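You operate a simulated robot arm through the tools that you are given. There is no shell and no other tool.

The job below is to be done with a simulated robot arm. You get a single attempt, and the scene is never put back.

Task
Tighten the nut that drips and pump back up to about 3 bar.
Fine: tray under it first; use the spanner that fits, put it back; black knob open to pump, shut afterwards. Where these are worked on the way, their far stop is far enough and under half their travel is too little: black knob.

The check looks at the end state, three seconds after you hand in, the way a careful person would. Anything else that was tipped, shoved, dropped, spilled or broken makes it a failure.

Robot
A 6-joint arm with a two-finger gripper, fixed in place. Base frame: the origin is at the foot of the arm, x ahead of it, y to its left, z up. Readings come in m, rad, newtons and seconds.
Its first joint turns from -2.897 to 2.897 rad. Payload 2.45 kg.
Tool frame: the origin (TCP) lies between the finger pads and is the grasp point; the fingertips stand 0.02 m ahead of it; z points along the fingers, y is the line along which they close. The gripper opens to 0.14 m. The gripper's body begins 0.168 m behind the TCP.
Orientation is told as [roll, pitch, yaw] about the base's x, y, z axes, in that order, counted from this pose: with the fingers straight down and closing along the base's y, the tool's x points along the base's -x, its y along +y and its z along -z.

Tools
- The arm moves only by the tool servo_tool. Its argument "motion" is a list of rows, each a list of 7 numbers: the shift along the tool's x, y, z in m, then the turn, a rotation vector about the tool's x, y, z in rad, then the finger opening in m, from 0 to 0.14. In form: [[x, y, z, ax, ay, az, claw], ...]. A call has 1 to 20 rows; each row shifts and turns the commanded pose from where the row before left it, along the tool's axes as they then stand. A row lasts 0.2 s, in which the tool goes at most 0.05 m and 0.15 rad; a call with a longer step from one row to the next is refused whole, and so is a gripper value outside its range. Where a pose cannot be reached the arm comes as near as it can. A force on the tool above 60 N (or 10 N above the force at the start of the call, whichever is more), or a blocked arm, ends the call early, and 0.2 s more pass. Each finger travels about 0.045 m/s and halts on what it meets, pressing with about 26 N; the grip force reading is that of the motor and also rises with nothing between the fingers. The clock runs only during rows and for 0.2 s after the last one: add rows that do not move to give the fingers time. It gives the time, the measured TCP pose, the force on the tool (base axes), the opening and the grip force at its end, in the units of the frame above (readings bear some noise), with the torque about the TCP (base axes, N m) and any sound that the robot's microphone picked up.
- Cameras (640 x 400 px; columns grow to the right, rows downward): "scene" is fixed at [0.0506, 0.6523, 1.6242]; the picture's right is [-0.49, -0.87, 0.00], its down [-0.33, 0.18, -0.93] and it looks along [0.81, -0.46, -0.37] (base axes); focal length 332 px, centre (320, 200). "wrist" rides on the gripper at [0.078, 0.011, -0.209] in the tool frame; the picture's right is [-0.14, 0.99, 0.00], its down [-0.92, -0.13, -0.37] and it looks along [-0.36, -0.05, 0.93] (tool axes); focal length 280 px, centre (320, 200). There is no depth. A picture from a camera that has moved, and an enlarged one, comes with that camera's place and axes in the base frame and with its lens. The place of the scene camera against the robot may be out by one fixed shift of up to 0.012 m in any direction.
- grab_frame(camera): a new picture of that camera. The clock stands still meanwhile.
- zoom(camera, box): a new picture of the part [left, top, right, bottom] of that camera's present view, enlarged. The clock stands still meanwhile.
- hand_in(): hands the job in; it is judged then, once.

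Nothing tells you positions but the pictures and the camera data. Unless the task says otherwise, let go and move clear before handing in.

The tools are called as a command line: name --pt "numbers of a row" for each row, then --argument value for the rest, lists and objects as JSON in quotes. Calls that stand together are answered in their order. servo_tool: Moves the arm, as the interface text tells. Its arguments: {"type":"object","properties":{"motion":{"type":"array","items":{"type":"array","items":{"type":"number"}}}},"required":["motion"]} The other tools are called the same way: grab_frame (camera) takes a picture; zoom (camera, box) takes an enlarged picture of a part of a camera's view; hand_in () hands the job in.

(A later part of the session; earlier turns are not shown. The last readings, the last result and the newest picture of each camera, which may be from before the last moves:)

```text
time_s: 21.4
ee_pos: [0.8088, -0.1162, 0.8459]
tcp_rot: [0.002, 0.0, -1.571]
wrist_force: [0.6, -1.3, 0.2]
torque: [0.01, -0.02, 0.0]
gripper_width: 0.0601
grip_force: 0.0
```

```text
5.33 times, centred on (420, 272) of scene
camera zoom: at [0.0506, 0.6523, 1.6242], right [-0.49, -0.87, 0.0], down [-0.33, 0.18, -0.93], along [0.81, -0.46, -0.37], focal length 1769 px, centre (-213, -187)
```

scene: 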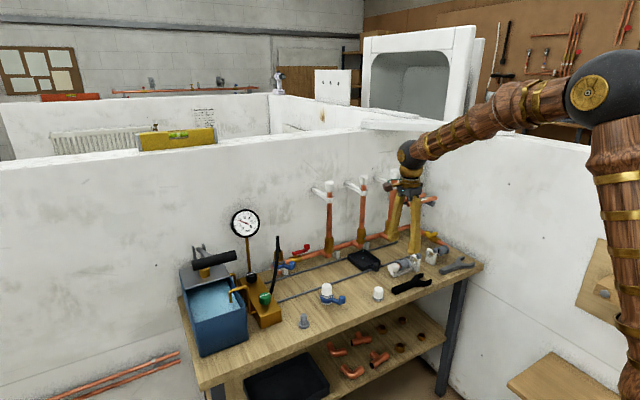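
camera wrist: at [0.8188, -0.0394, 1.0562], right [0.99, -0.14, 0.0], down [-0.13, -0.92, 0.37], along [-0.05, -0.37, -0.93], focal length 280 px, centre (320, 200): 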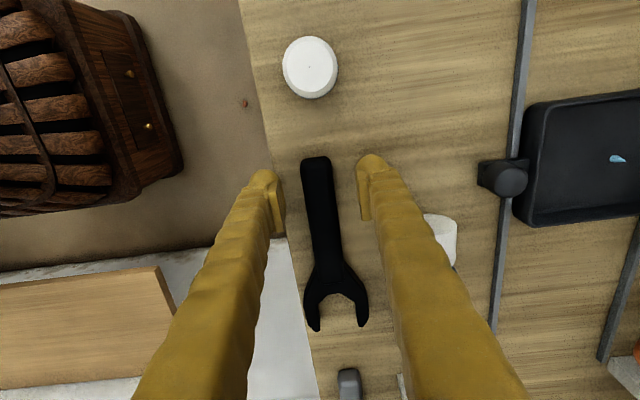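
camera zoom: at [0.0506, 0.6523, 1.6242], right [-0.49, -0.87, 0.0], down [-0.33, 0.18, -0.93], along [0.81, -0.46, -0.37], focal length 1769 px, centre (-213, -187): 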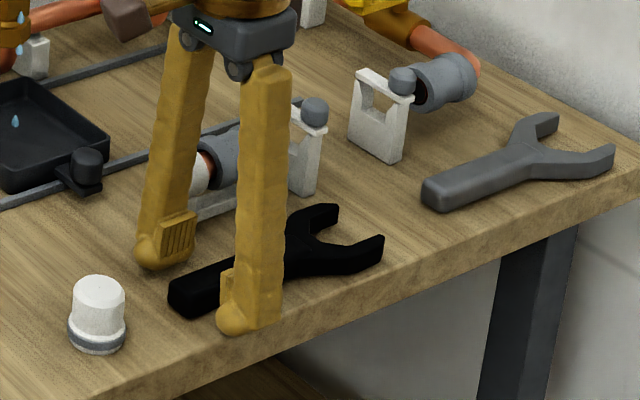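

The fingers straddle the handle about 27 mm from its end, at TCP z 0.846. I'll close on it.

servo_tool --pt "0 0 0.002 0 0 0 0.05" --pt "0 0 0 0 0 0 0.035" --pt "0 0 0 0 0 0 0.02" --pt "0 0 0 0 0 0 0.015" --pt "0 0 0 0 0 0 0.015" --pt "0 0 0 0 0 0 0.015"

grab_frame --camera "wrist"

```text
time_s: 22.8
ee_pos: [0.809, -0.1163, 0.8442]
tcp_rot: [0.001, 0.0, -1.57]
wrist_force: [-0.9, 0.2, 0.5]
torque: [0.05, -0.01, -0.04]
gripper_width: 0.0249
grip_force: 26.3
```

```text
taken
camera wrist: at [0.8185, -0.0394, 1.0543], right [0.99, -0.14, 0.0], down [-0.13, -0.92, 0.37], along [-0.05, -0.37, -0.93], focal length 280 px, centre (320, 200)
```

wrist: 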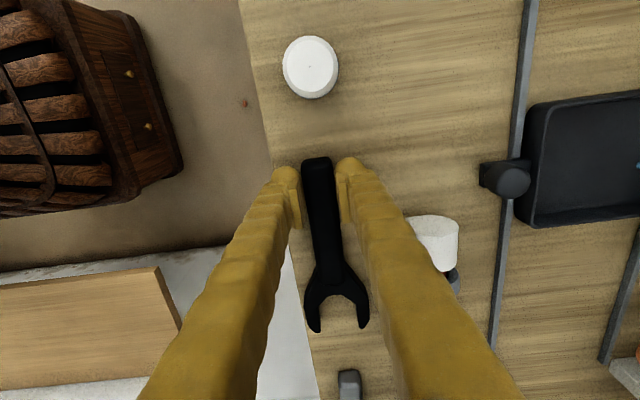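

The handle is gripped at 25 mm wide. I'll lift gently and check for sag.

servo_tool --pt "0 0 -0.01 0 0 0 0.015" --pt "0 0 -0.02 0 0 0 0.015" --pt "0 0 -0.03 0 0 0 0.015" --pt "0 0 -0.03 0 0 0 0.015" --pt "0 0 -0.03 0 0 0 0.015" --pt "0 0 -0.006 0 0 0 0.015" --pt "0 0 0 0 0 0 0.015"

grab_frame --camera "wrist"

zoom --camera "scene" --box '[360, 205, 480, 280]'

```text
time_s: 24.4
ee_pos: [0.8097, -0.1184, 0.9699]
tcp_rot: [0.0, 0.001, -1.571]
wrist_force: [-0.6, -0.3, -2.2]
torque: [0.15, 0.01, 0.0]
gripper_width: 0.0248
grip_force: 26.1
```

```text
taken
camera wrist: at [0.8185, -0.0394, 1.1807], right [0.99, -0.14, 0.0], down [-0.13, -0.92, 0.37], along [-0.05, -0.37, -0.93], focal length 280 px, centre (320, 200)
```

wrist: 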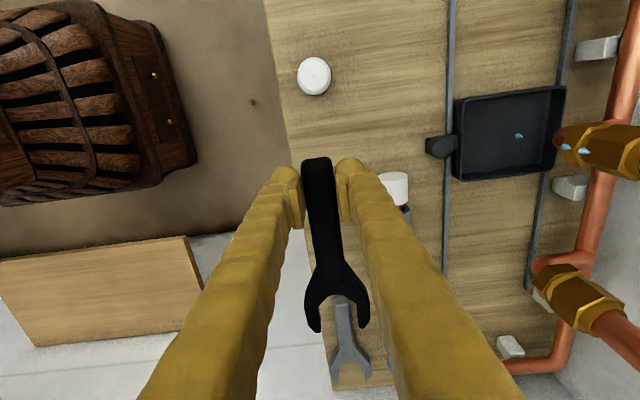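

```text
5.33 times, centred on (420, 242) of scene
camera zoom: at [0.0506, 0.6523, 1.6242], right [-0.49, -0.87, 0.0], down [-0.33, 0.18, -0.93], along [0.81, -0.46, -0.37], focal length 1769 px, centre (-213, -27)
```

zoom: 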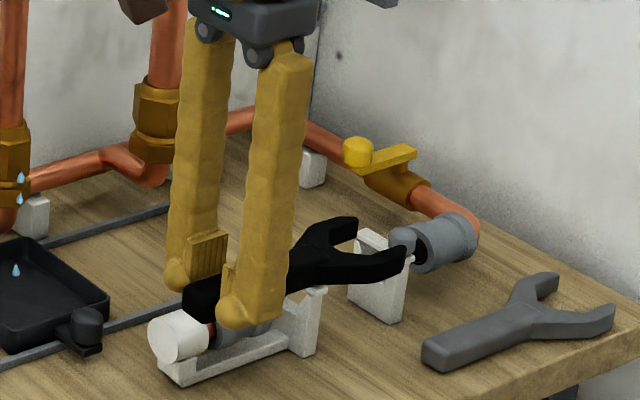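

No sag. I'll zoom on the jaw to get its exact place in the tool frame.

zoom --camera "wrist" --box '[280, 140, 400, 340]'

zoom --camera "wrist" --box '[290, 250, 386, 340]'

```text
2.00 times, centred on (340, 240) of wrist
camera zoom: at [0.8185, -0.0394, 1.1807], right [0.99, -0.14, 0.0], down [-0.13, -0.92, 0.37], along [-0.05, -0.37, -0.93], focal length 561 px, centre (280, 120)
```

zoom: 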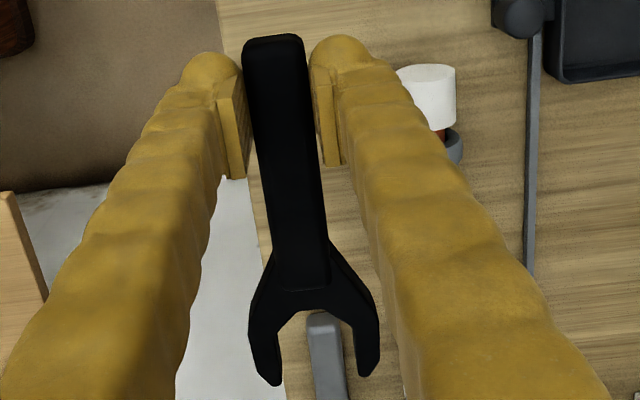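

```text
4.44 times, centred on (338, 295) of wrist
camera zoom: at [0.8185, -0.0394, 1.1807], right [0.99, -0.14, 0.0], down [-0.13, -0.92, 0.37], along [-0.05, -0.37, -0.93], focal length 1246 px, centre (240, -222)
```

zoom: 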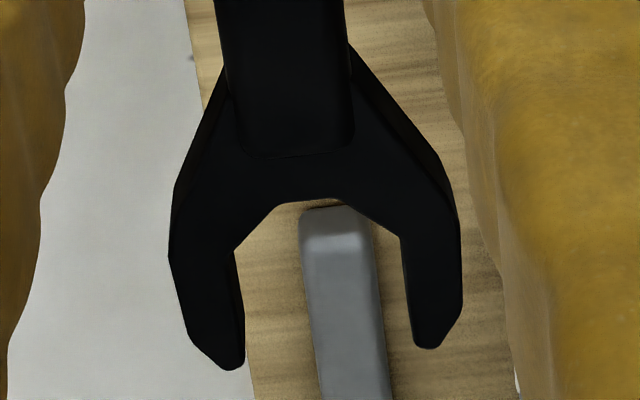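

The jaw centre sits about 131 mm ahead of the grip, at the right height. I'll rotate the spanner toward the nut in place, to handle direction 205°.

servo_tool --pt "0 0 0 0 0 -0.1434 0.015" --pt "0 0 0 0 0 -0.1434 0.015" --pt "0 0 0 0 0 -0.1434 0.015" --pt "0 0 0 0 0 -0.1434 0.015" --pt "0 0 0 0 0 -0.1434 0.015" --pt "0 0 0 0 0 -0.1434 0.015" --pt "0 0 0 0 0 -0.1434 0.015" --pt "0 0 0 0 0 -0.1434 0.015" --pt "0 0 0 0 0 -0.1434 0.015" --pt "0 0 0 0 0 -0.1434 0.015" --pt "0 0 0 0 0 -0.1434 0.015" --pt "0 0 0 0 0 -0.1434 0.015" --pt "0 0 0 0 0 -0.1434 0.015" --pt "0 0 0 0 0 -0.1434 0.015" --pt "0 0 0 0 0 0 0.015"

grab_frame --camera "wrist"

zoom --camera "scene" --box '[310, 180, 470, 280]'

```text
time_s: 27.6
ee_pos: [0.808, -0.1171, 0.9703]
tcp_rot: [-0.001, -0.002, 0.439]
wrist_force: [-0.6, 0.6, -2.8]
torque: [-0.03, 0.09, 0.04]
gripper_width: 0.0247
grip_force: 26.1
```

```text
taken
camera wrist: at [0.7322, -0.1417, 1.1805], right [-0.3, 0.95, 0.0], down [0.89, 0.28, 0.37], along [0.35, 0.11, -0.93], focal length 280 px, centre (320, 200)
```

wrist: 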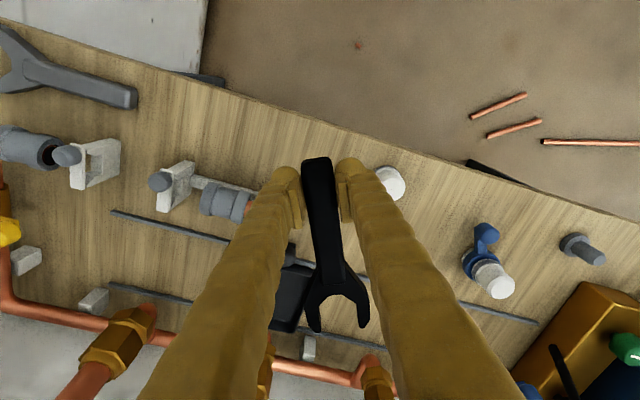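

```text
4.00 times, centred on (390, 230) of scene
camera zoom: at [0.0506, 0.6523, 1.6242], right [-0.49, -0.87, 0.0], down [-0.33, 0.18, -0.93], along [0.81, -0.46, -0.37], focal length 1327 px, centre (40, 80)
```

zoom: 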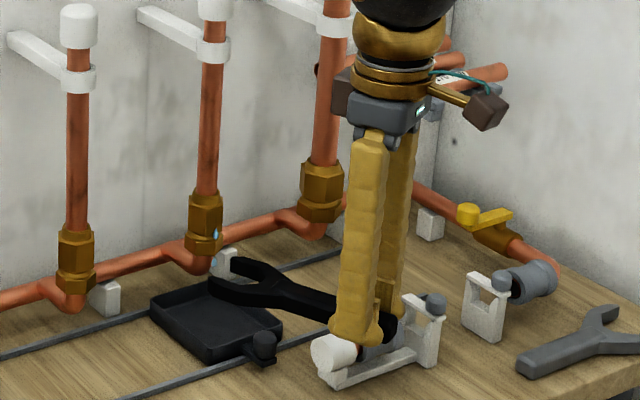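

The spanner points at the nut's height with the correct heading. Next I'll shift sideways to the pre-approach line and check the alignment from the wrist camera.

servo_tool --pt "-0.004 -0.0275 0 0 0 0 0.015" --pt "-0.005 -0.0275 0 0 0 0 0.015" --pt "-0.005 -0.0275 0 0 0 0 0.015" --pt "-0.005 -0.0275 0 0 0 0 0.015" --pt "0 0 0 0 0 0 0.015" --pt "0 0 0 0 0 0 0.015"

grab_frame --camera "wrist"

zoom --camera "wrist" --box '[280, 260, 400, 400]'

zoom --camera "scene" --box '[340, 210, 420, 260]'

```text
time_s: 29.0
ee_pos: [0.8726, -0.2087, 0.9703]
tcp_rot: [0.0, -0.002, 0.437]
wrist_force: [0.4, 0.4, -2.6]
torque: [-0.1, 0.12, 0.01]
gripper_width: 0.0249
grip_force: 26.2
```

```text
taken
camera wrist: at [0.796, -0.2326, 1.1809], right [-0.3, 0.96, 0.0], down [0.89, 0.27, 0.37], along [0.35, 0.11, -0.93], focal length 280 px, centre (320, 200)
```

wrist: 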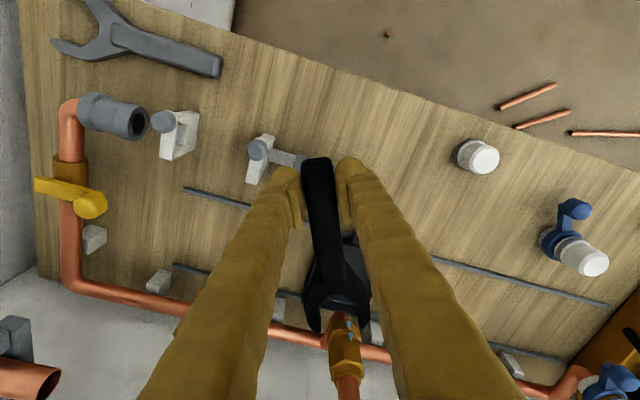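

```text
2.86 times, centred on (340, 330) of wrist
camera zoom: at [0.796, -0.2326, 1.1809], right [-0.3, 0.96, 0.0], down [0.89, 0.27, 0.37], along [0.35, 0.11, -0.93], focal length 801 px, centre (263, -171)
```

zoom: 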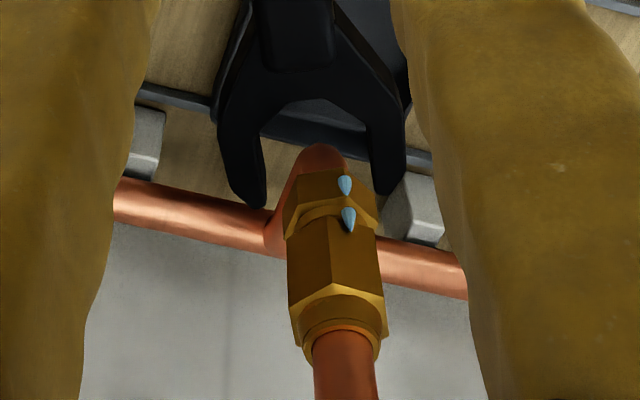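

```text
8.00 times, centred on (380, 235) of scene
camera zoom: at [0.0506, 0.6523, 1.6242], right [-0.49, -0.87, 0.0], down [-0.33, 0.18, -0.93], along [0.81, -0.46, -0.37], focal length 2653 px, centre (-160, -80)
```

zoom: 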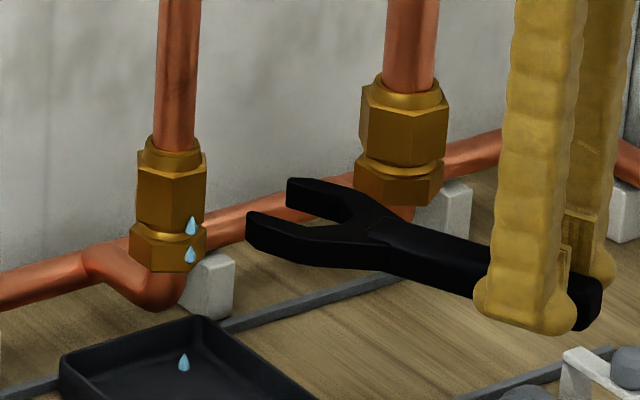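

The jaw lines up with the nut centre, and a corner of the nut faces the jaw as planned. I'll zoom more to measure the nut's rotation before engaging.

zoom --camera "wrist" --box '[315, 310, 379, 390]'

zoom --camera "wrist" --box '[322, 340, 372, 372]'

```text
5.00 times, centred on (347, 350) of wrist
camera zoom: at [0.796, -0.2326, 1.1809], right [-0.3, 0.96, 0.0], down [0.89, 0.27, 0.37], along [0.35, 0.11, -0.93], focal length 1402 px, centre (185, -550)
```

zoom: 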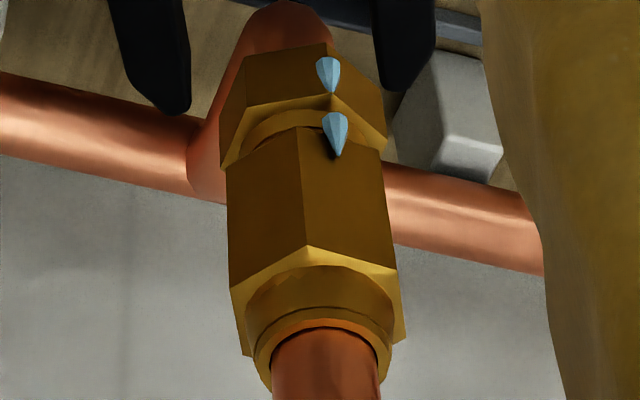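

```text
12.50 times, centred on (347, 356) of wrist
camera zoom: at [0.796, -0.2326, 1.1809], right [-0.3, 0.96, 0.0], down [0.89, 0.27, 0.37], along [0.35, 0.11, -0.93], focal length 3505 px, centre (-18, -1750)
```

zoom: 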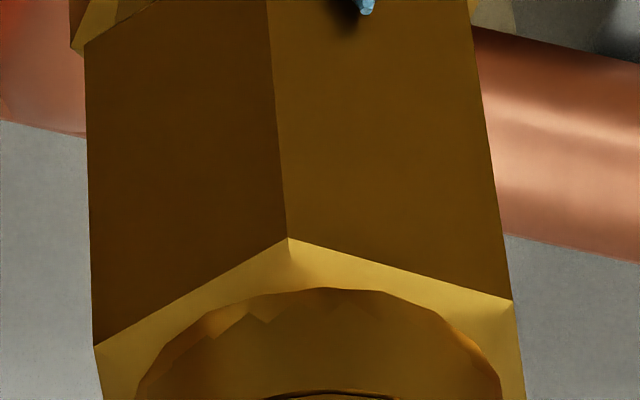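

The nut's rotation matches the spanner heading within 1°, and its centre is at tool x of about −0.204, y of about 0. I'll advance along the spanner axis in two stages.

servo_tool --pt "-0.015 0 0 0 0 0 0.015" --pt "-0.015 0 0 0 0 0 0.015" --pt "-0.01 0 0 0 0 0 0.015" --pt "-0.005 0 0 0 0 0 0.015" --pt "-0.005 0 0 0 0 0 0.015" --pt "0 0 0 0 0 0 0.015"

zoom --camera "wrist" --box '[280, 250, 400, 340]'

zoom --camera "scene" --box '[340, 210, 420, 260]'

```text
time_s: 30.4
ee_pos: [0.9177, -0.1864, 0.9709]
tcp_rot: [0.0, -0.002, 0.438]
wrist_force: [-1.1, 0.3, -2.0]
torque: [-0.09, 0.14, 0.01]
gripper_width: 0.0249
grip_force: 25.4
```

```text
4.44 times, centred on (340, 295) of wrist
camera zoom: at [0.842, -0.211, 1.1804], right [-0.3, 0.96, 0.0], down [0.89, 0.27, 0.37], along [0.35, 0.11, -0.93], focal length 1246 px, centre (231, -222)
```

zoom: 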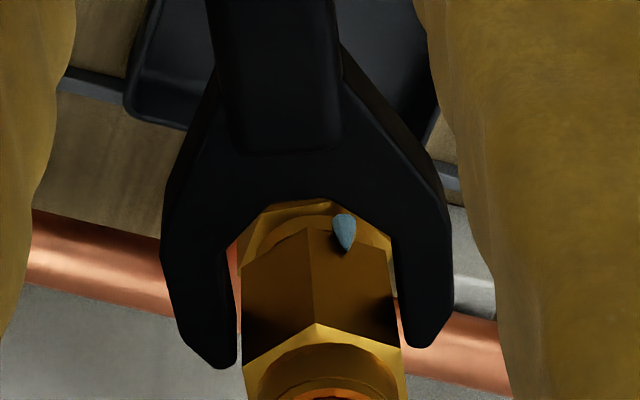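

```text
8.00 times, centred on (380, 235) of scene
camera zoom: at [0.0506, 0.6523, 1.6242], right [-0.49, -0.87, 0.0], down [-0.33, 0.18, -0.93], along [0.81, -0.46, -0.37], focal length 2653 px, centre (-160, -80)
```

zoom: 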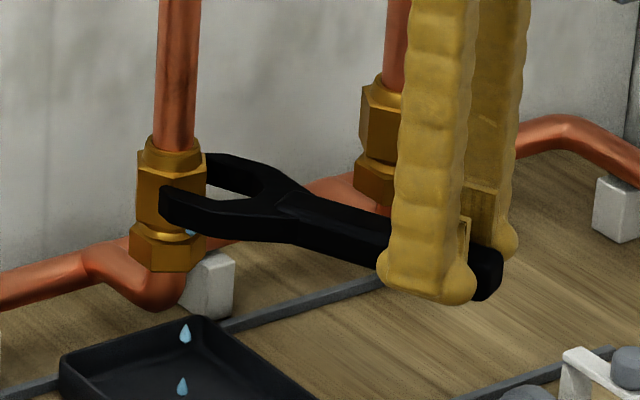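

The jaw straddles the nut cleanly with gaps on both sides. I'll push in the last 24 mm.

servo_tool --pt "-0.008 0 0 0 0 0 0.015" --pt "-0.008 0 0 0 0 0 0.015" --pt "-0.004 0 0 0 0 0 0.015" --pt "-0.003 0 0 0 0 0 0.015" --pt "0 0 0 0 0 0 0.015"

zoom --camera "wrist" --box '[280, 250, 400, 340]'

zoom --camera "scene" --box '[340, 210, 420, 260]'

```text
time_s: 31.6
ee_pos: [0.9387, -0.1779, 0.9712]
tcp_rot: [0.0, -0.002, 0.438]
wrist_force: [-0.5, -0.4, -3.2]
torque: [-0.08, 0.12, -0.02]
gripper_width: 0.0248
grip_force: 25.7
```

```text
4.44 times, centred on (340, 295) of wrist
camera zoom: at [0.8623, -0.2016, 1.1809], right [-0.3, 0.96, 0.0], down [0.89, 0.27, 0.37], along [0.35, 0.11, -0.93], focal length 1246 px, centre (231, -222)
```

zoom: 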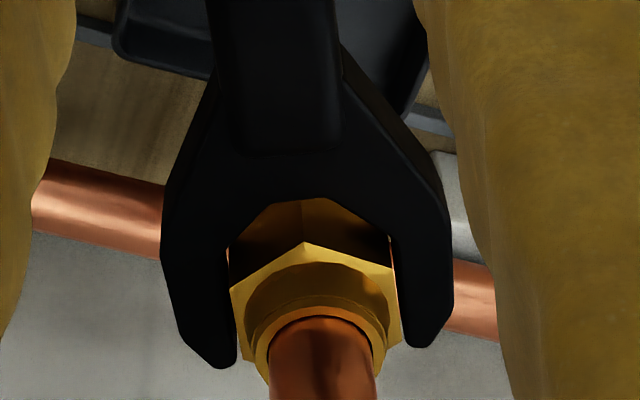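

```text
8.00 times, centred on (380, 235) of scene
camera zoom: at [0.0506, 0.6523, 1.6242], right [-0.49, -0.87, 0.0], down [-0.33, 0.18, -0.93], along [0.81, -0.46, -0.37], focal length 2653 px, centre (-160, -80)
```

zoom: 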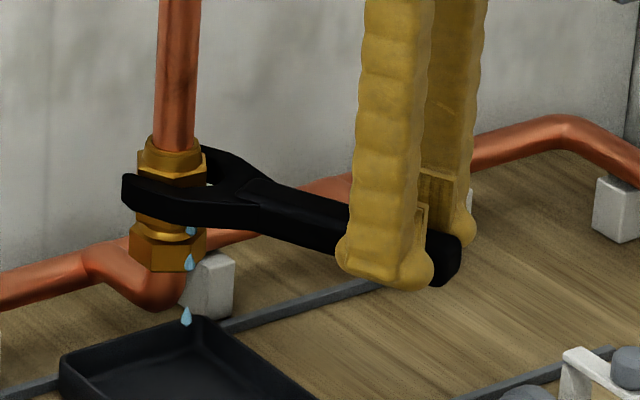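

The spanner is seated on the nut. I'll turn clockwise, seen from above, in small steps about the nut axis while watching the force.

servo_tool --pt "-0.0002 0.0066 0 0 0 0.05 0.01" --pt "-0.0002 0.0066 0 0 0 0.05 0.01" --pt "-0.0002 0.0066 0 0 0 0.05 0.01" --pt "-0.0002 0.0066 0 0 0 0.05 0.01" --pt "0 0 0 0 0 0 0.01"

zoom --camera "wrist" --box '[280, 250, 400, 340]'

zoom --camera "scene" --box '[340, 210, 420, 260]'

```text
time_s: 32.8
ee_pos: [0.9305, -0.1511, 0.9707]
tcp_rot: [0.0, -0.001, 0.236]
wrist_force: [-0.4, 0.9, -2.6]
torque: [-0.01, 0.19, 0.04]
gripper_width: 0.0252
grip_force: 26.4
```

```text
4.44 times, centred on (340, 295) of wrist
camera zoom: at [0.8508, -0.1608, 1.1798], right [-0.1, 1.0, 0.0], down [0.92, 0.09, 0.37], along [0.37, 0.04, -0.93], focal length 1246 px, centre (231, -222)
```

zoom: 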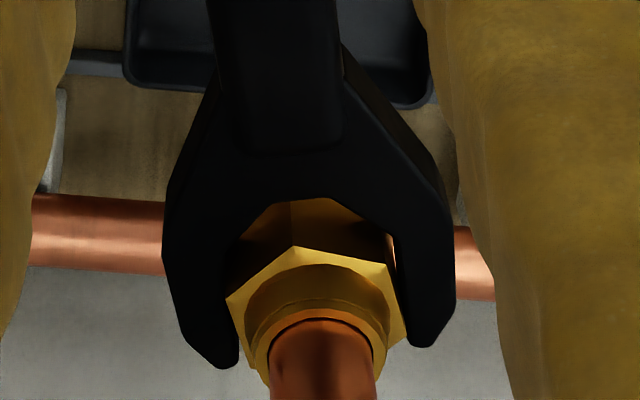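

```text
8.00 times, centred on (380, 235) of scene
camera zoom: at [0.0506, 0.6523, 1.6242], right [-0.49, -0.87, 0.0], down [-0.33, 0.18, -0.93], along [0.81, -0.46, -0.37], focal length 2653 px, centre (-160, -80)
```

zoom: 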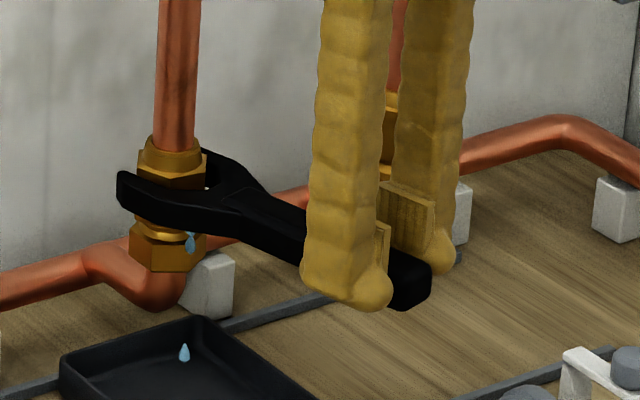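

The play is taken up and the jaw now bears on the flats. I'll keep turning.

servo_tool --pt "-0.0002 0.0066 0 0 0 0.05 0.01" --pt "-0.0002 0.0066 0 0 0 0.05 0.01" --pt "-0.0002 0.0066 0 0 0 0.05 0.01" --pt "-0.0002 0.0066 0 0 0 0.05 0.01" --pt "-0.0002 0.0066 0 0 0 0.05 0.01" --pt "0 0 0 0 0 0 0.01"

zoom --camera "wrist" --box '[280, 250, 400, 340]'

zoom --camera "scene" --box '[340, 210, 420, 260]'

```text
time_s: 34.2
ee_pos: [0.9269, -0.1203, 0.9707]
tcp_rot: [0.0, 0.0, -0.012]
wrist_force: [0.1, 0.0, -2.4]
torque: [0.01, 0.13, 0.0]
gripper_width: 0.0251
grip_force: 26.4
```

```text
4.44 times, centred on (340, 295) of wrist
camera zoom: at [0.8477, -0.1085, 1.181], right [0.15, 0.99, 0.0], down [0.92, -0.14, 0.37], along [0.37, -0.06, -0.93], focal length 1246 px, centre (231, -222)
```

zoom: 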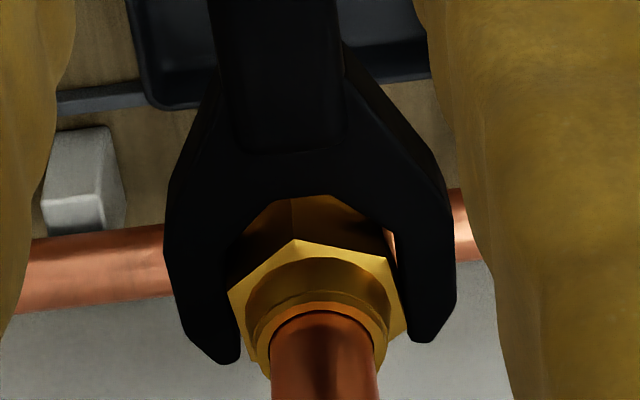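

```text
8.00 times, centred on (380, 235) of scene
camera zoom: at [0.0506, 0.6523, 1.6242], right [-0.49, -0.87, 0.0], down [-0.33, 0.18, -0.93], along [0.81, -0.46, -0.37], focal length 2653 px, centre (-160, -80)
```

zoom: 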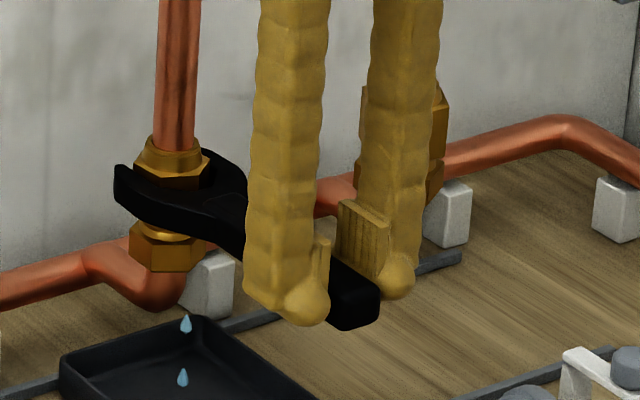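

The nut turns freely with the spanner. I'll continue clockwise.

servo_tool --pt "-0.0002 0.0066 0 0 0 0.05 0.01" --pt "-0.0002 0.0066 0 0 0 0.05 0.01" --pt "-0.0002 0.0066 0 0 0 0.05 0.01" --pt "-0.0002 0.0066 0 0 0 0.05 0.01" --pt "-0.0002 0.0066 0 0 0 0.05 0.01" --pt "0 0 0 0 0 0 0.01"

zoom --camera "wrist" --box '[280, 250, 400, 340]'

zoom --camera "scene" --box '[320, 210, 400, 260]'

```text
time_s: 35.6
ee_pos: [0.9318, -0.0878, 0.9709]
tcp_rot: [-0.001, -0.001, -0.261]
wrist_force: [1.0, 1.1, -2.7]
torque: [0.05, 0.16, 0.27]
gripper_width: 0.0251
grip_force: 25.4
```

```text
4.44 times, centred on (340, 295) of wrist
camera zoom: at [0.858, -0.0573, 1.1804], right [0.39, 0.92, 0.0], down [0.86, -0.36, 0.37], along [0.34, -0.14, -0.93], focal length 1246 px, centre (231, -222)
```

zoom: 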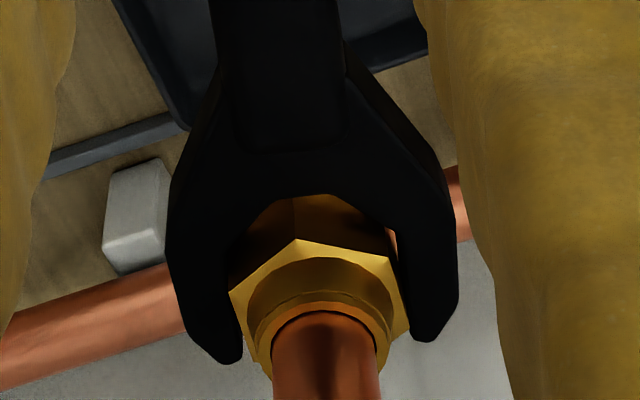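

```text
8.00 times, centred on (360, 235) of scene
camera zoom: at [0.0506, 0.6523, 1.6242], right [-0.49, -0.87, 0.0], down [-0.33, 0.18, -0.93], along [0.81, -0.46, -0.37], focal length 2653 px, centre (0, -80)
```

zoom: 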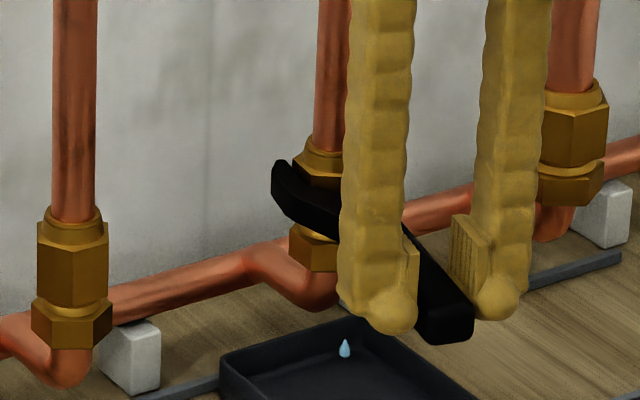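

About 29° of nut rotation is done, and a little torque is starting to appear. I'll continue further.

servo_tool --pt "-0.0002 0.0066 0 0 0 0.05 0.01" --pt "-0.0002 0.0066 0 0 0 0.05 0.01" --pt "-0.0002 0.0066 0 0 0 0.05 0.01" --pt "-0.0002 0.0066 0 0 0 0.05 0.01" --pt "-0.0002 0.0066 0 0 0 0.05 0.01" --pt "0 0 0 0 0 0 0.01"

zoom --camera "wrist" --box '[280, 250, 400, 340]'

zoom --camera "scene" --box '[320, 210, 400, 260]'

```text
time_s: 37.0
ee_pos: [0.9432, -0.0561, 0.972]
tcp_rot: [-0.001, -0.003, -0.512]
wrist_force: [2.4, 3.3, -1.8]
torque: [0.07, 0.19, 0.43]
gripper_width: 0.0249
grip_force: 25.7
```

```text
4.44 times, centred on (340, 295) of wrist
camera zoom: at [0.8791, -0.0102, 1.181], right [0.6, 0.8, 0.0], down [0.74, -0.56, 0.37], along [0.29, -0.22, -0.93], focal length 1246 px, centre (231, -222)
```

zoom: 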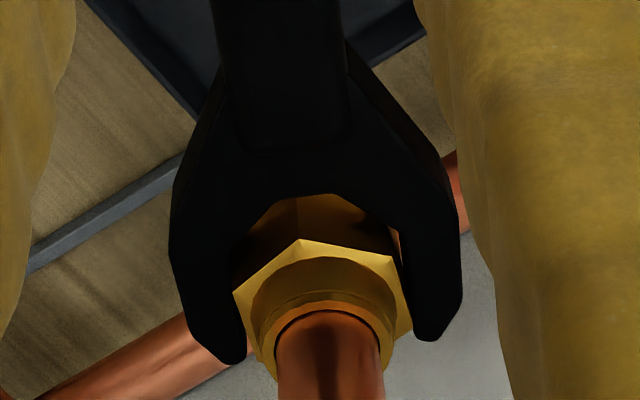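

```text
8.00 times, centred on (360, 235) of scene
camera zoom: at [0.0506, 0.6523, 1.6242], right [-0.49, -0.87, 0.0], down [-0.33, 0.18, -0.93], along [0.81, -0.46, -0.37], focal length 2653 px, centre (0, -80)
```

zoom: 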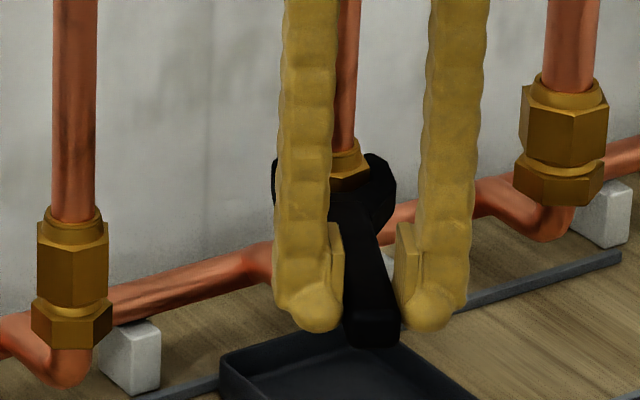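

Torque is building and no drop is visible at the nut now. I'll turn a little more to feel whether it goes tight.

servo_tool --pt "-0.0002 0.0066 0 0 0 0.05 0.01" --pt "-0.0002 0.0066 0 0 0 0.05 0.01" --pt "-0.0001 0.004 0 0 0 0.03 0.01" --pt "0 0 0 0 0 0 0.01" --pt "0 0 0 0 0 0 0.01"

zoom --camera "wrist" --box '[280, 250, 400, 340]'

grab_frame --camera "scene"

zoom --camera "scene" --box '[320, 210, 400, 260]'

zoom --camera "scene" --box '[220, 200, 270, 240]'

```text
time_s: 38.2
ee_pos: [0.953, -0.0441, 0.9704]
tcp_rot: [-0.001, -0.001, -0.641]
wrist_force: [2.1, 1.5, -2.6]
torque: [0.09, 0.04, 0.39]
gripper_width: 0.0251
grip_force: 26.1
```

```text
4.44 times, centred on (340, 295) of wrist
camera zoom: at [0.8958, 0.0112, 1.1801], right [0.7, 0.71, 0.0], down [0.66, -0.65, 0.37], along [0.26, -0.26, -0.93], focal length 1246 px, centre (231, -222)
```

zoom: 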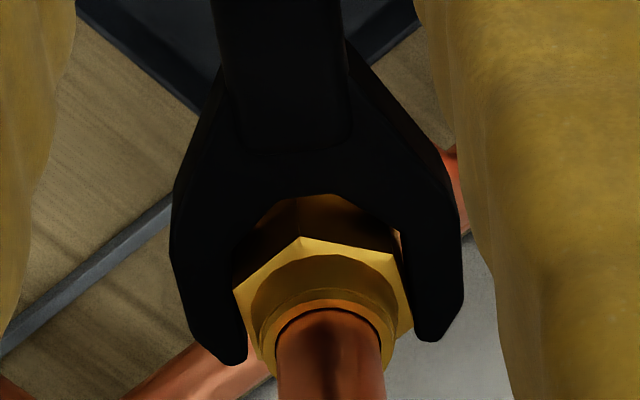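

```text
taken
```

scene: 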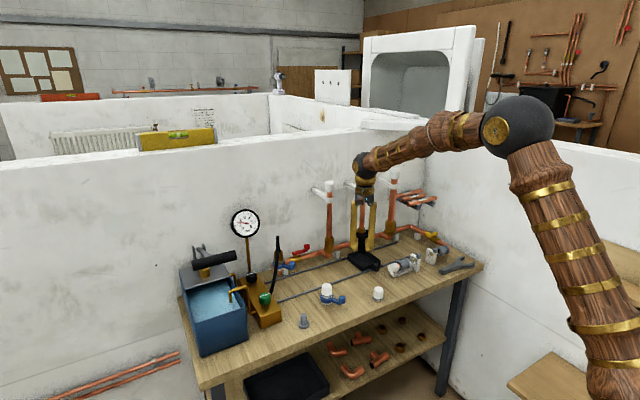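

```text
8.00 times, centred on (360, 235) of scene
camera zoom: at [0.0506, 0.6523, 1.6242], right [-0.49, -0.87, 0.0], down [-0.33, 0.18, -0.93], along [0.81, -0.46, -0.37], focal length 2653 px, centre (0, -80)
```

zoom: 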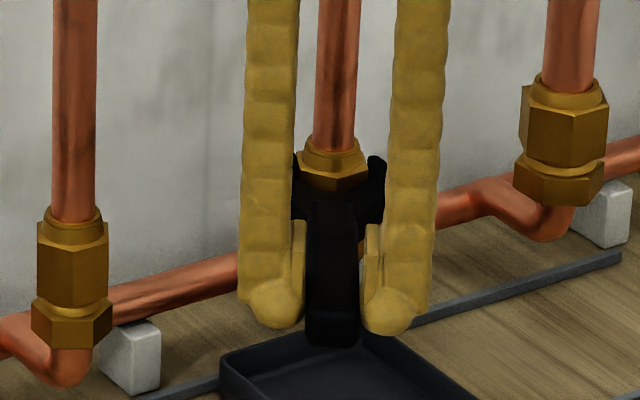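

```text
10.00 times, centred on (245, 220) of scene
camera zoom: at [0.0506, 0.6523, 1.6242], right [-0.49, -0.87, 0.0], down [-0.33, 0.18, -0.93], along [0.81, -0.46, -0.37], focal length 3317 px, centre (1070, 0)
```

zoom: 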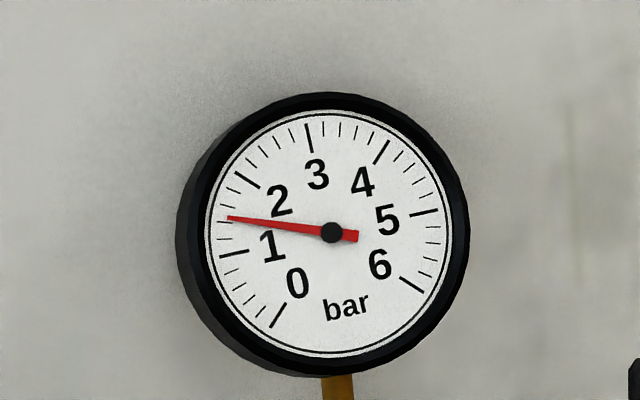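

The gauge is at about 1.5 bar and no drops are visible. I'll wait a second and re-check both to see whether the leak has stopped.

servo_tool --pt "0 0 0 0 0 0 0.01" --pt "0 0 0 0 0 0 0.01" --pt "0 0 0 0 0 0 0.01" --pt "0 0 0 0 0 0 0.01" --pt "0 0 0 0 0 0 0.01" --pt "0 0 0 0 0 0 0.01" --pt "0 0 0 0 0 0 0.01" --pt "0 0 0 0 0 0 0.01"

zoom --camera "scene" --box '[340, 230, 400, 270]'

zoom --camera "scene" --box '[220, 200, 270, 240]'

grab_frame --camera "wrist"

```text
time_s: 40.0
ee_pos: [0.9525, -0.0433, 0.9692]
tcp_rot: [-0.001, -0.003, -0.641]
wrist_force: [2.8, 1.8, -2.0]
torque: [0.07, 0.02, 0.36]
gripper_width: 0.0248
grip_force: 26.6
```

```text
10.00 times, centred on (370, 250) of scene
camera zoom: at [0.0506, 0.6523, 1.6242], right [-0.49, -0.87, 0.0], down [-0.33, 0.18, -0.93], along [0.81, -0.46, -0.37], focal length 3317 px, centre (-180, -300)
```

zoom: 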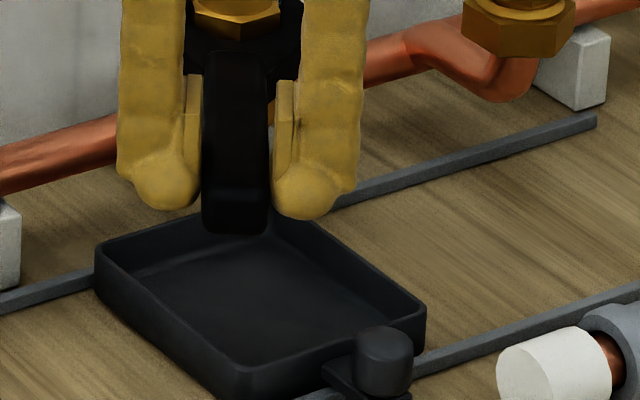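

```text
10.00 times, centred on (245, 220) of scene
camera zoom: at [0.0506, 0.6523, 1.6242], right [-0.49, -0.87, 0.0], down [-0.33, 0.18, -0.93], along [0.81, -0.46, -0.37], focal length 3317 px, centre (1070, 0)
```

zoom: 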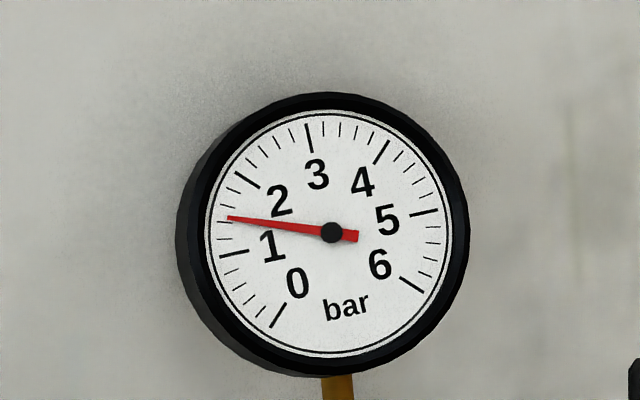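

```text
taken
camera wrist: at [0.8958, 0.0113, 1.1801], right [0.7, 0.71, 0.0], down [0.66, -0.65, 0.37], along [0.26, -0.26, -0.93], focal length 280 px, centre (320, 200)
```

wrist: 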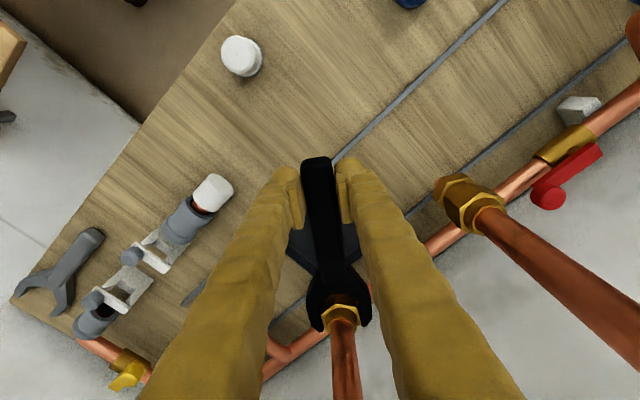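

The gauge holds at 1.5 bar and there are no drips, so the leak has stopped. I'll ease the spanner back into its play without loading the nut and slide it off.

servo_tool --pt "-0.0001 -0.0066 0 0 0 -0.05 0.01" --pt "-0.0002 -0.0079 0 0 0 -0.06 0.01" --pt "0 0 0 0 0 0 0.01"

zoom --camera "wrist" --box '[280, 250, 400, 340]'

```text
time_s: 40.8
ee_pos: [0.9446, -0.0558, 0.9705]
tcp_rot: [0.0, -0.002, -0.531]
wrist_force: [0.8, -0.7, -2.0]
torque: [0.09, 0.11, 0.05]
gripper_width: 0.0249
grip_force: 25.9
```

```text
4.44 times, centred on (340, 295) of wrist
camera zoom: at [0.882, -0.0068, 1.1807], right [0.62, 0.79, 0.0], down [0.73, -0.58, 0.37], along [0.29, -0.23, -0.93], focal length 1246 px, centre (231, -222)
```

zoom: 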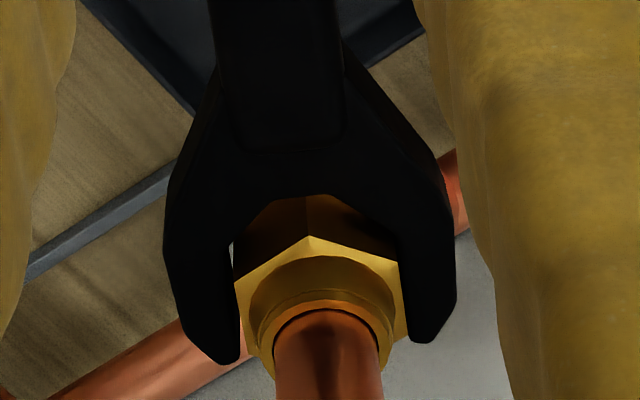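

The nut is centred rotationally in the jaw. I'll nudge sideways 1 mm and withdraw along the spanner axis.

servo_tool --pt "0 0.001 0 0 0 0 0.01" --pt "0.005 0 0 0 0 0 0.01" --pt "0.01 0 0 0 0 0 0.01" --pt "0.015 0 0 0 0 0 0.01" --pt "0.02 0 0 0 0 0 0.01" --pt "0.03 0 0 0 0 0 0.01" --pt "0 0 0 0 0 0 0.01"

grab_frame --camera "wrist"

zoom --camera "scene" --box '[320, 210, 400, 260]'

```text
time_s: 42.4
ee_pos: [0.8746, -0.0149, 0.9715]
tcp_rot: [0.0, -0.002, -0.53]
wrist_force: [-0.5, -0.3, -2.0]
torque: [0.05, 0.14, -0.04]
gripper_width: 0.0248
grip_force: 26.3
```

```text
taken
camera wrist: at [0.813, 0.0337, 1.182], right [0.62, 0.78, 0.0], down [0.73, -0.58, 0.37], along [0.29, -0.23, -0.93], focal length 280 px, centre (320, 200)
```

wrist: 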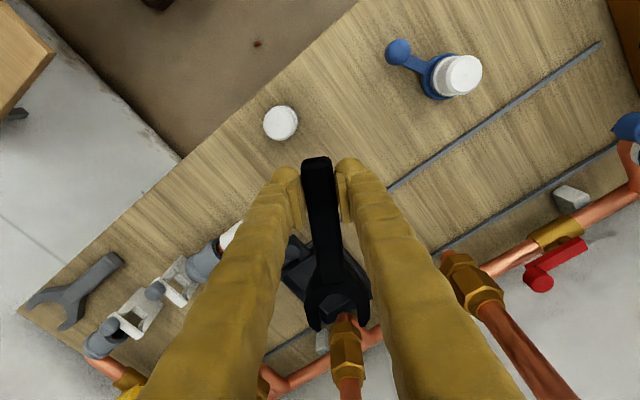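

```text
8.00 times, centred on (360, 235) of scene
camera zoom: at [0.0506, 0.6523, 1.6242], right [-0.49, -0.87, 0.0], down [-0.33, 0.18, -0.93], along [0.81, -0.46, -0.37], focal length 2653 px, centre (0, -80)
```

zoom: 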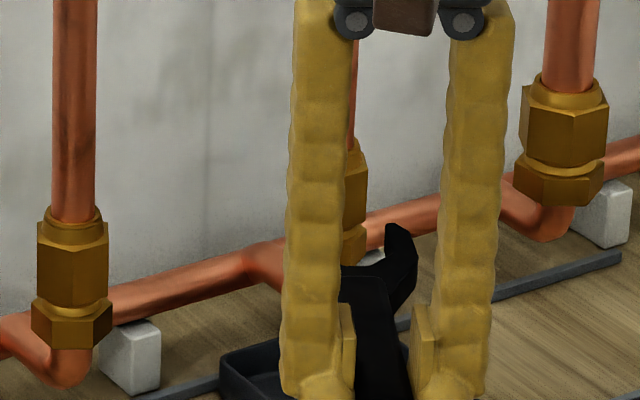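

The spanner is free. I'll take it back over its original spot and turn it to its original heading.

servo_tool --pt "0.001 -0.0241 0 0 0 0 0.01" --pt "0.001 -0.0241 0 0 0 0 0.01" --pt "0.001 -0.0241 0 0 0 0 0.01" --pt "0.001 -0.0241 0 0 0 0 0.01" --pt "0.001 -0.0241 0 0 0 0 0.01" --pt "0 0 0 0 0 0.13 0.01" --pt "0 0 0 0 0 0.13 0.01" --pt "0 0 0 0 0 0.13 0.01" --pt "0 0 0 0 0 0.13 0.01" --pt "0 0 0 0 0 0.13 0.01" --pt "0 0 0 0 0 0.13 0.01" --pt "0 0 0 0 0 0.13 0.01" --pt "0 0 0 0 0 0.13 0.01" --pt "0 0 0 0 0 0 0.01"

grab_frame --camera "wrist"

```text
time_s: 45.4
ee_pos: [0.8104, -0.1151, 0.9705]
tcp_rot: [0.004, 0.001, -1.573]
wrist_force: [0.0, 0.0, -2.4]
torque: [0.14, 0.04, -0.02]
gripper_width: 0.0249
grip_force: 26.4
```

```text
taken
camera wrist: at [0.8209, -0.0373, 1.1804], right [0.99, -0.14, 0.0], down [-0.13, -0.92, 0.37], along [-0.05, -0.37, -0.93], focal length 280 px, centre (320, 200)
```

wrist: 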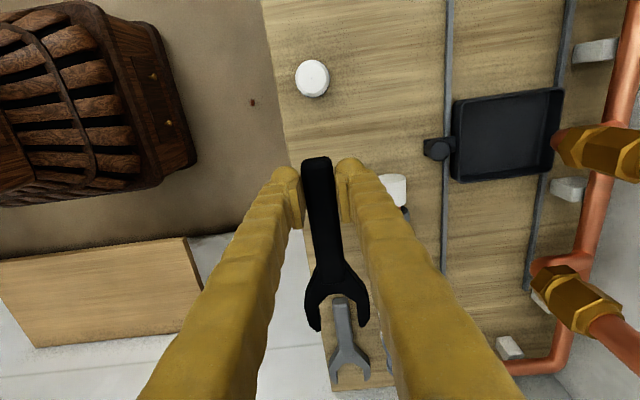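

The spanner is directly over its original place and no drips are to be seen. I'll lower it to the bench.

servo_tool --pt "-0.001 -0.0015 0.03 0 0 0 0.01" --pt "0 0 0.03 0 0 0 0.01" --pt "0 0 0.03 0 0 0 0.01" --pt "0 0 0.02 0 0 0 0.01" --pt "0 0 0.01 0 0 0 0.01" --pt "0 0 0.004 0 0 0 0.01" --pt "0 0 0.0015 0 0 0 0.01" --pt "0 0 0 0 0 0 0.01"

zoom --camera "scene" --box '[360, 235, 480, 310]'

```text
time_s: 47.2
ee_pos: [0.8105, -0.1156, 0.8449]
tcp_rot: [0.0, 0.0, -1.571]
wrist_force: [-0.8, 2.8, 7.7]
torque: [-0.67, 0.05, -0.09]
gripper_width: 0.0249
grip_force: 26.5
```

```text
5.33 times, centred on (420, 272) of scene
camera zoom: at [0.0506, 0.6523, 1.6242], right [-0.49, -0.87, 0.0], down [-0.33, 0.18, -0.93], along [0.81, -0.46, -0.37], focal length 1769 px, centre (-213, -187)
```

zoom: 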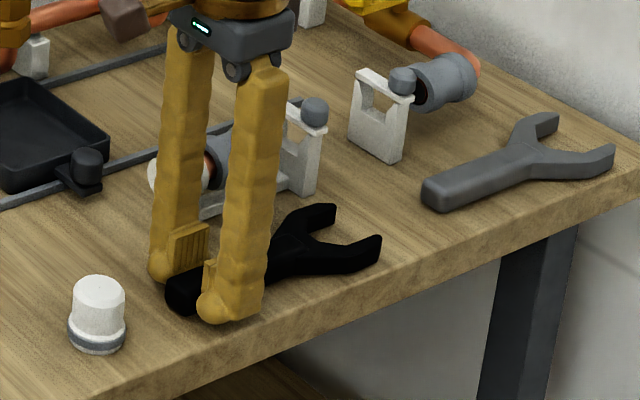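

The spanner is on the bench with a light contact force. I'll open and rise.

servo_tool --pt "0 0 0 0 0 0 0.03" --pt "0 0 0 0 0 0 0.045" --pt "0 0 0 0 0 0 0.06" --pt "0 0 -0.02 0 0 0 0.06" --pt "0 0 -0.04 0 0 0 0.06" --pt "0 0 -0.04 0 0 0 0.06" --pt "0 0 -0.04 0 0 0 0.06" --pt "0 0 -0.04 0 0 0 0.06" --pt "0 0 -0.02 0 0 0 0.06" --pt "0 0 0 0 0 0 0.06"

grab_frame --camera "wrist"

zoom --camera "scene" --box '[340, 210, 500, 310]'

zoom --camera "scene" --box '[160, 180, 320, 360]'

```text
time_s: 49.4
ee_pos: [0.8097, -0.1144, 1.0438]
tcp_rot: [0.001, -0.001, -1.572]
wrist_force: [0.5, 0.2, 0.3]
torque: [0.0, 0.0, 0.0]
gripper_width: 0.0599
grip_force: 0.1
```

```text
taken
camera wrist: at [0.8205, -0.0369, 1.2535], right [0.99, -0.14, 0.0], down [-0.13, -0.92, 0.37], along [-0.05, -0.37, -0.93], focal length 280 px, centre (320, 200)
```

wrist: 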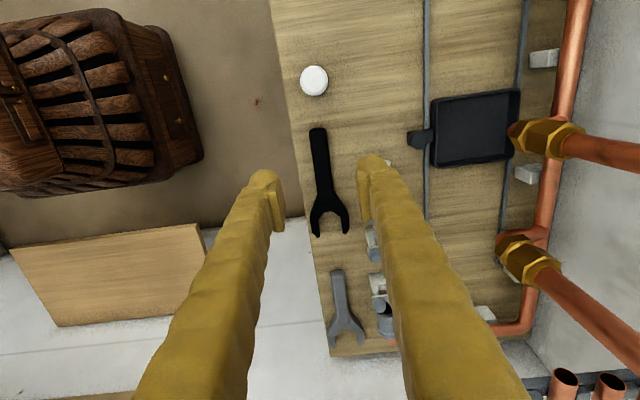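

```text
4.00 times, centred on (420, 260) of scene
camera zoom: at [0.0506, 0.6523, 1.6242], right [-0.49, -0.87, 0.0], down [-0.33, 0.18, -0.93], along [0.81, -0.46, -0.37], focal length 1327 px, centre (-80, -40)
```

zoom: 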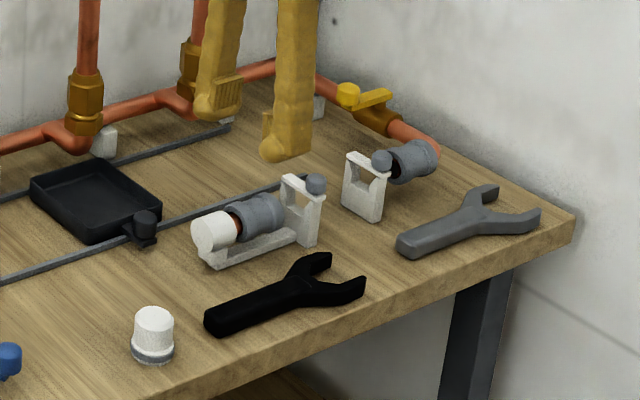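

```text
2.22 times, centred on (240, 270) of scene
camera zoom: at [0.0506, 0.6523, 1.6242], right [-0.49, -0.87, 0.0], down [-0.33, 0.18, -0.93], along [0.81, -0.46, -0.37], focal length 737 px, centre (498, 44)
```

zoom: 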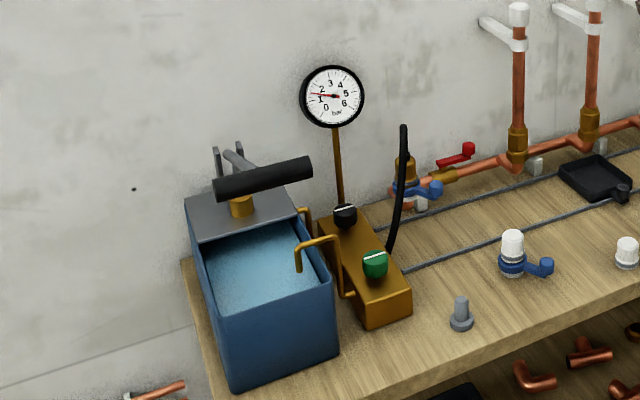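

The spanner is back in place, the tray is set and the leak has stopped. Next I'll turn the tool back to yaw 0 and move toward the pump to inspect the black knob and the lever.

servo_tool --pt "0 0 -0.01 0 0 -0.143 0.08" --pt "0 0 -0.01 0 0 -0.143 0.1" --pt "0 0 -0.01 0 0 -0.143 0.12" --pt "0 0 -0.01 0 0 -0.143 0.14" --pt "0 0 -0.01 0 0 -0.143 0.14" --pt "0 0 -0.01 0 0 -0.143 0.14" --pt "0 0 -0.01 0 0 -0.143 0.14" --pt "0 0 -0.01 0 0 -0.143 0.14" --pt "0 0 -0.01 0 0 -0.143 0.14" --pt "0 0 -0.01 0 0 -0.143 0.14" --pt "0 0 -0.01 0 0 -0.142 0.14" --pt "0 0.045 0 0 0 0 0.14" --pt "0 0.045 0 0 0 0 0.14" --pt "0 0.045 0 0 0 0 0.14" --pt "0 0.045 0 0 0 0 0.14" --pt "0 0.045 0 0 0 0 0.14" --pt "0 0.045 0 0 0 0 0.14" --pt "0 0.045 0 0 0 0 0.14" --pt "0 0.045 0 0 0 0 0.14" --pt "0 0 0 0 0 0 0.14"

grab_frame --camera "wrist"

grab_frame --camera "scene"

```text
time_s: 53.6
ee_pos: [0.8111, 0.2434, 1.1543]
tcp_rot: [-0.001, -0.003, 0.0]
wrist_force: [-0.6, -0.3, 0.2]
torque: [-0.03, -0.03, -0.04]
gripper_width: 0.1401
grip_force: 0.0
```

```text
taken
camera wrist: at [0.7324, 0.255, 1.3647], right [0.14, 0.99, 0.0], down [0.92, -0.13, 0.37], along [0.37, -0.05, -0.93], focal length 280 px, centre (320, 200)
```

wrist: 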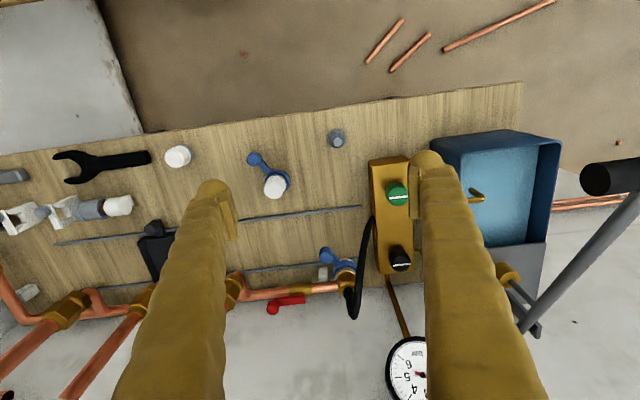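

```text
taken
```

scene: 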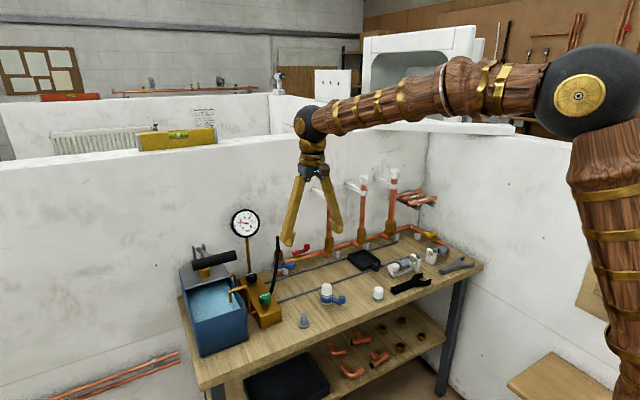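

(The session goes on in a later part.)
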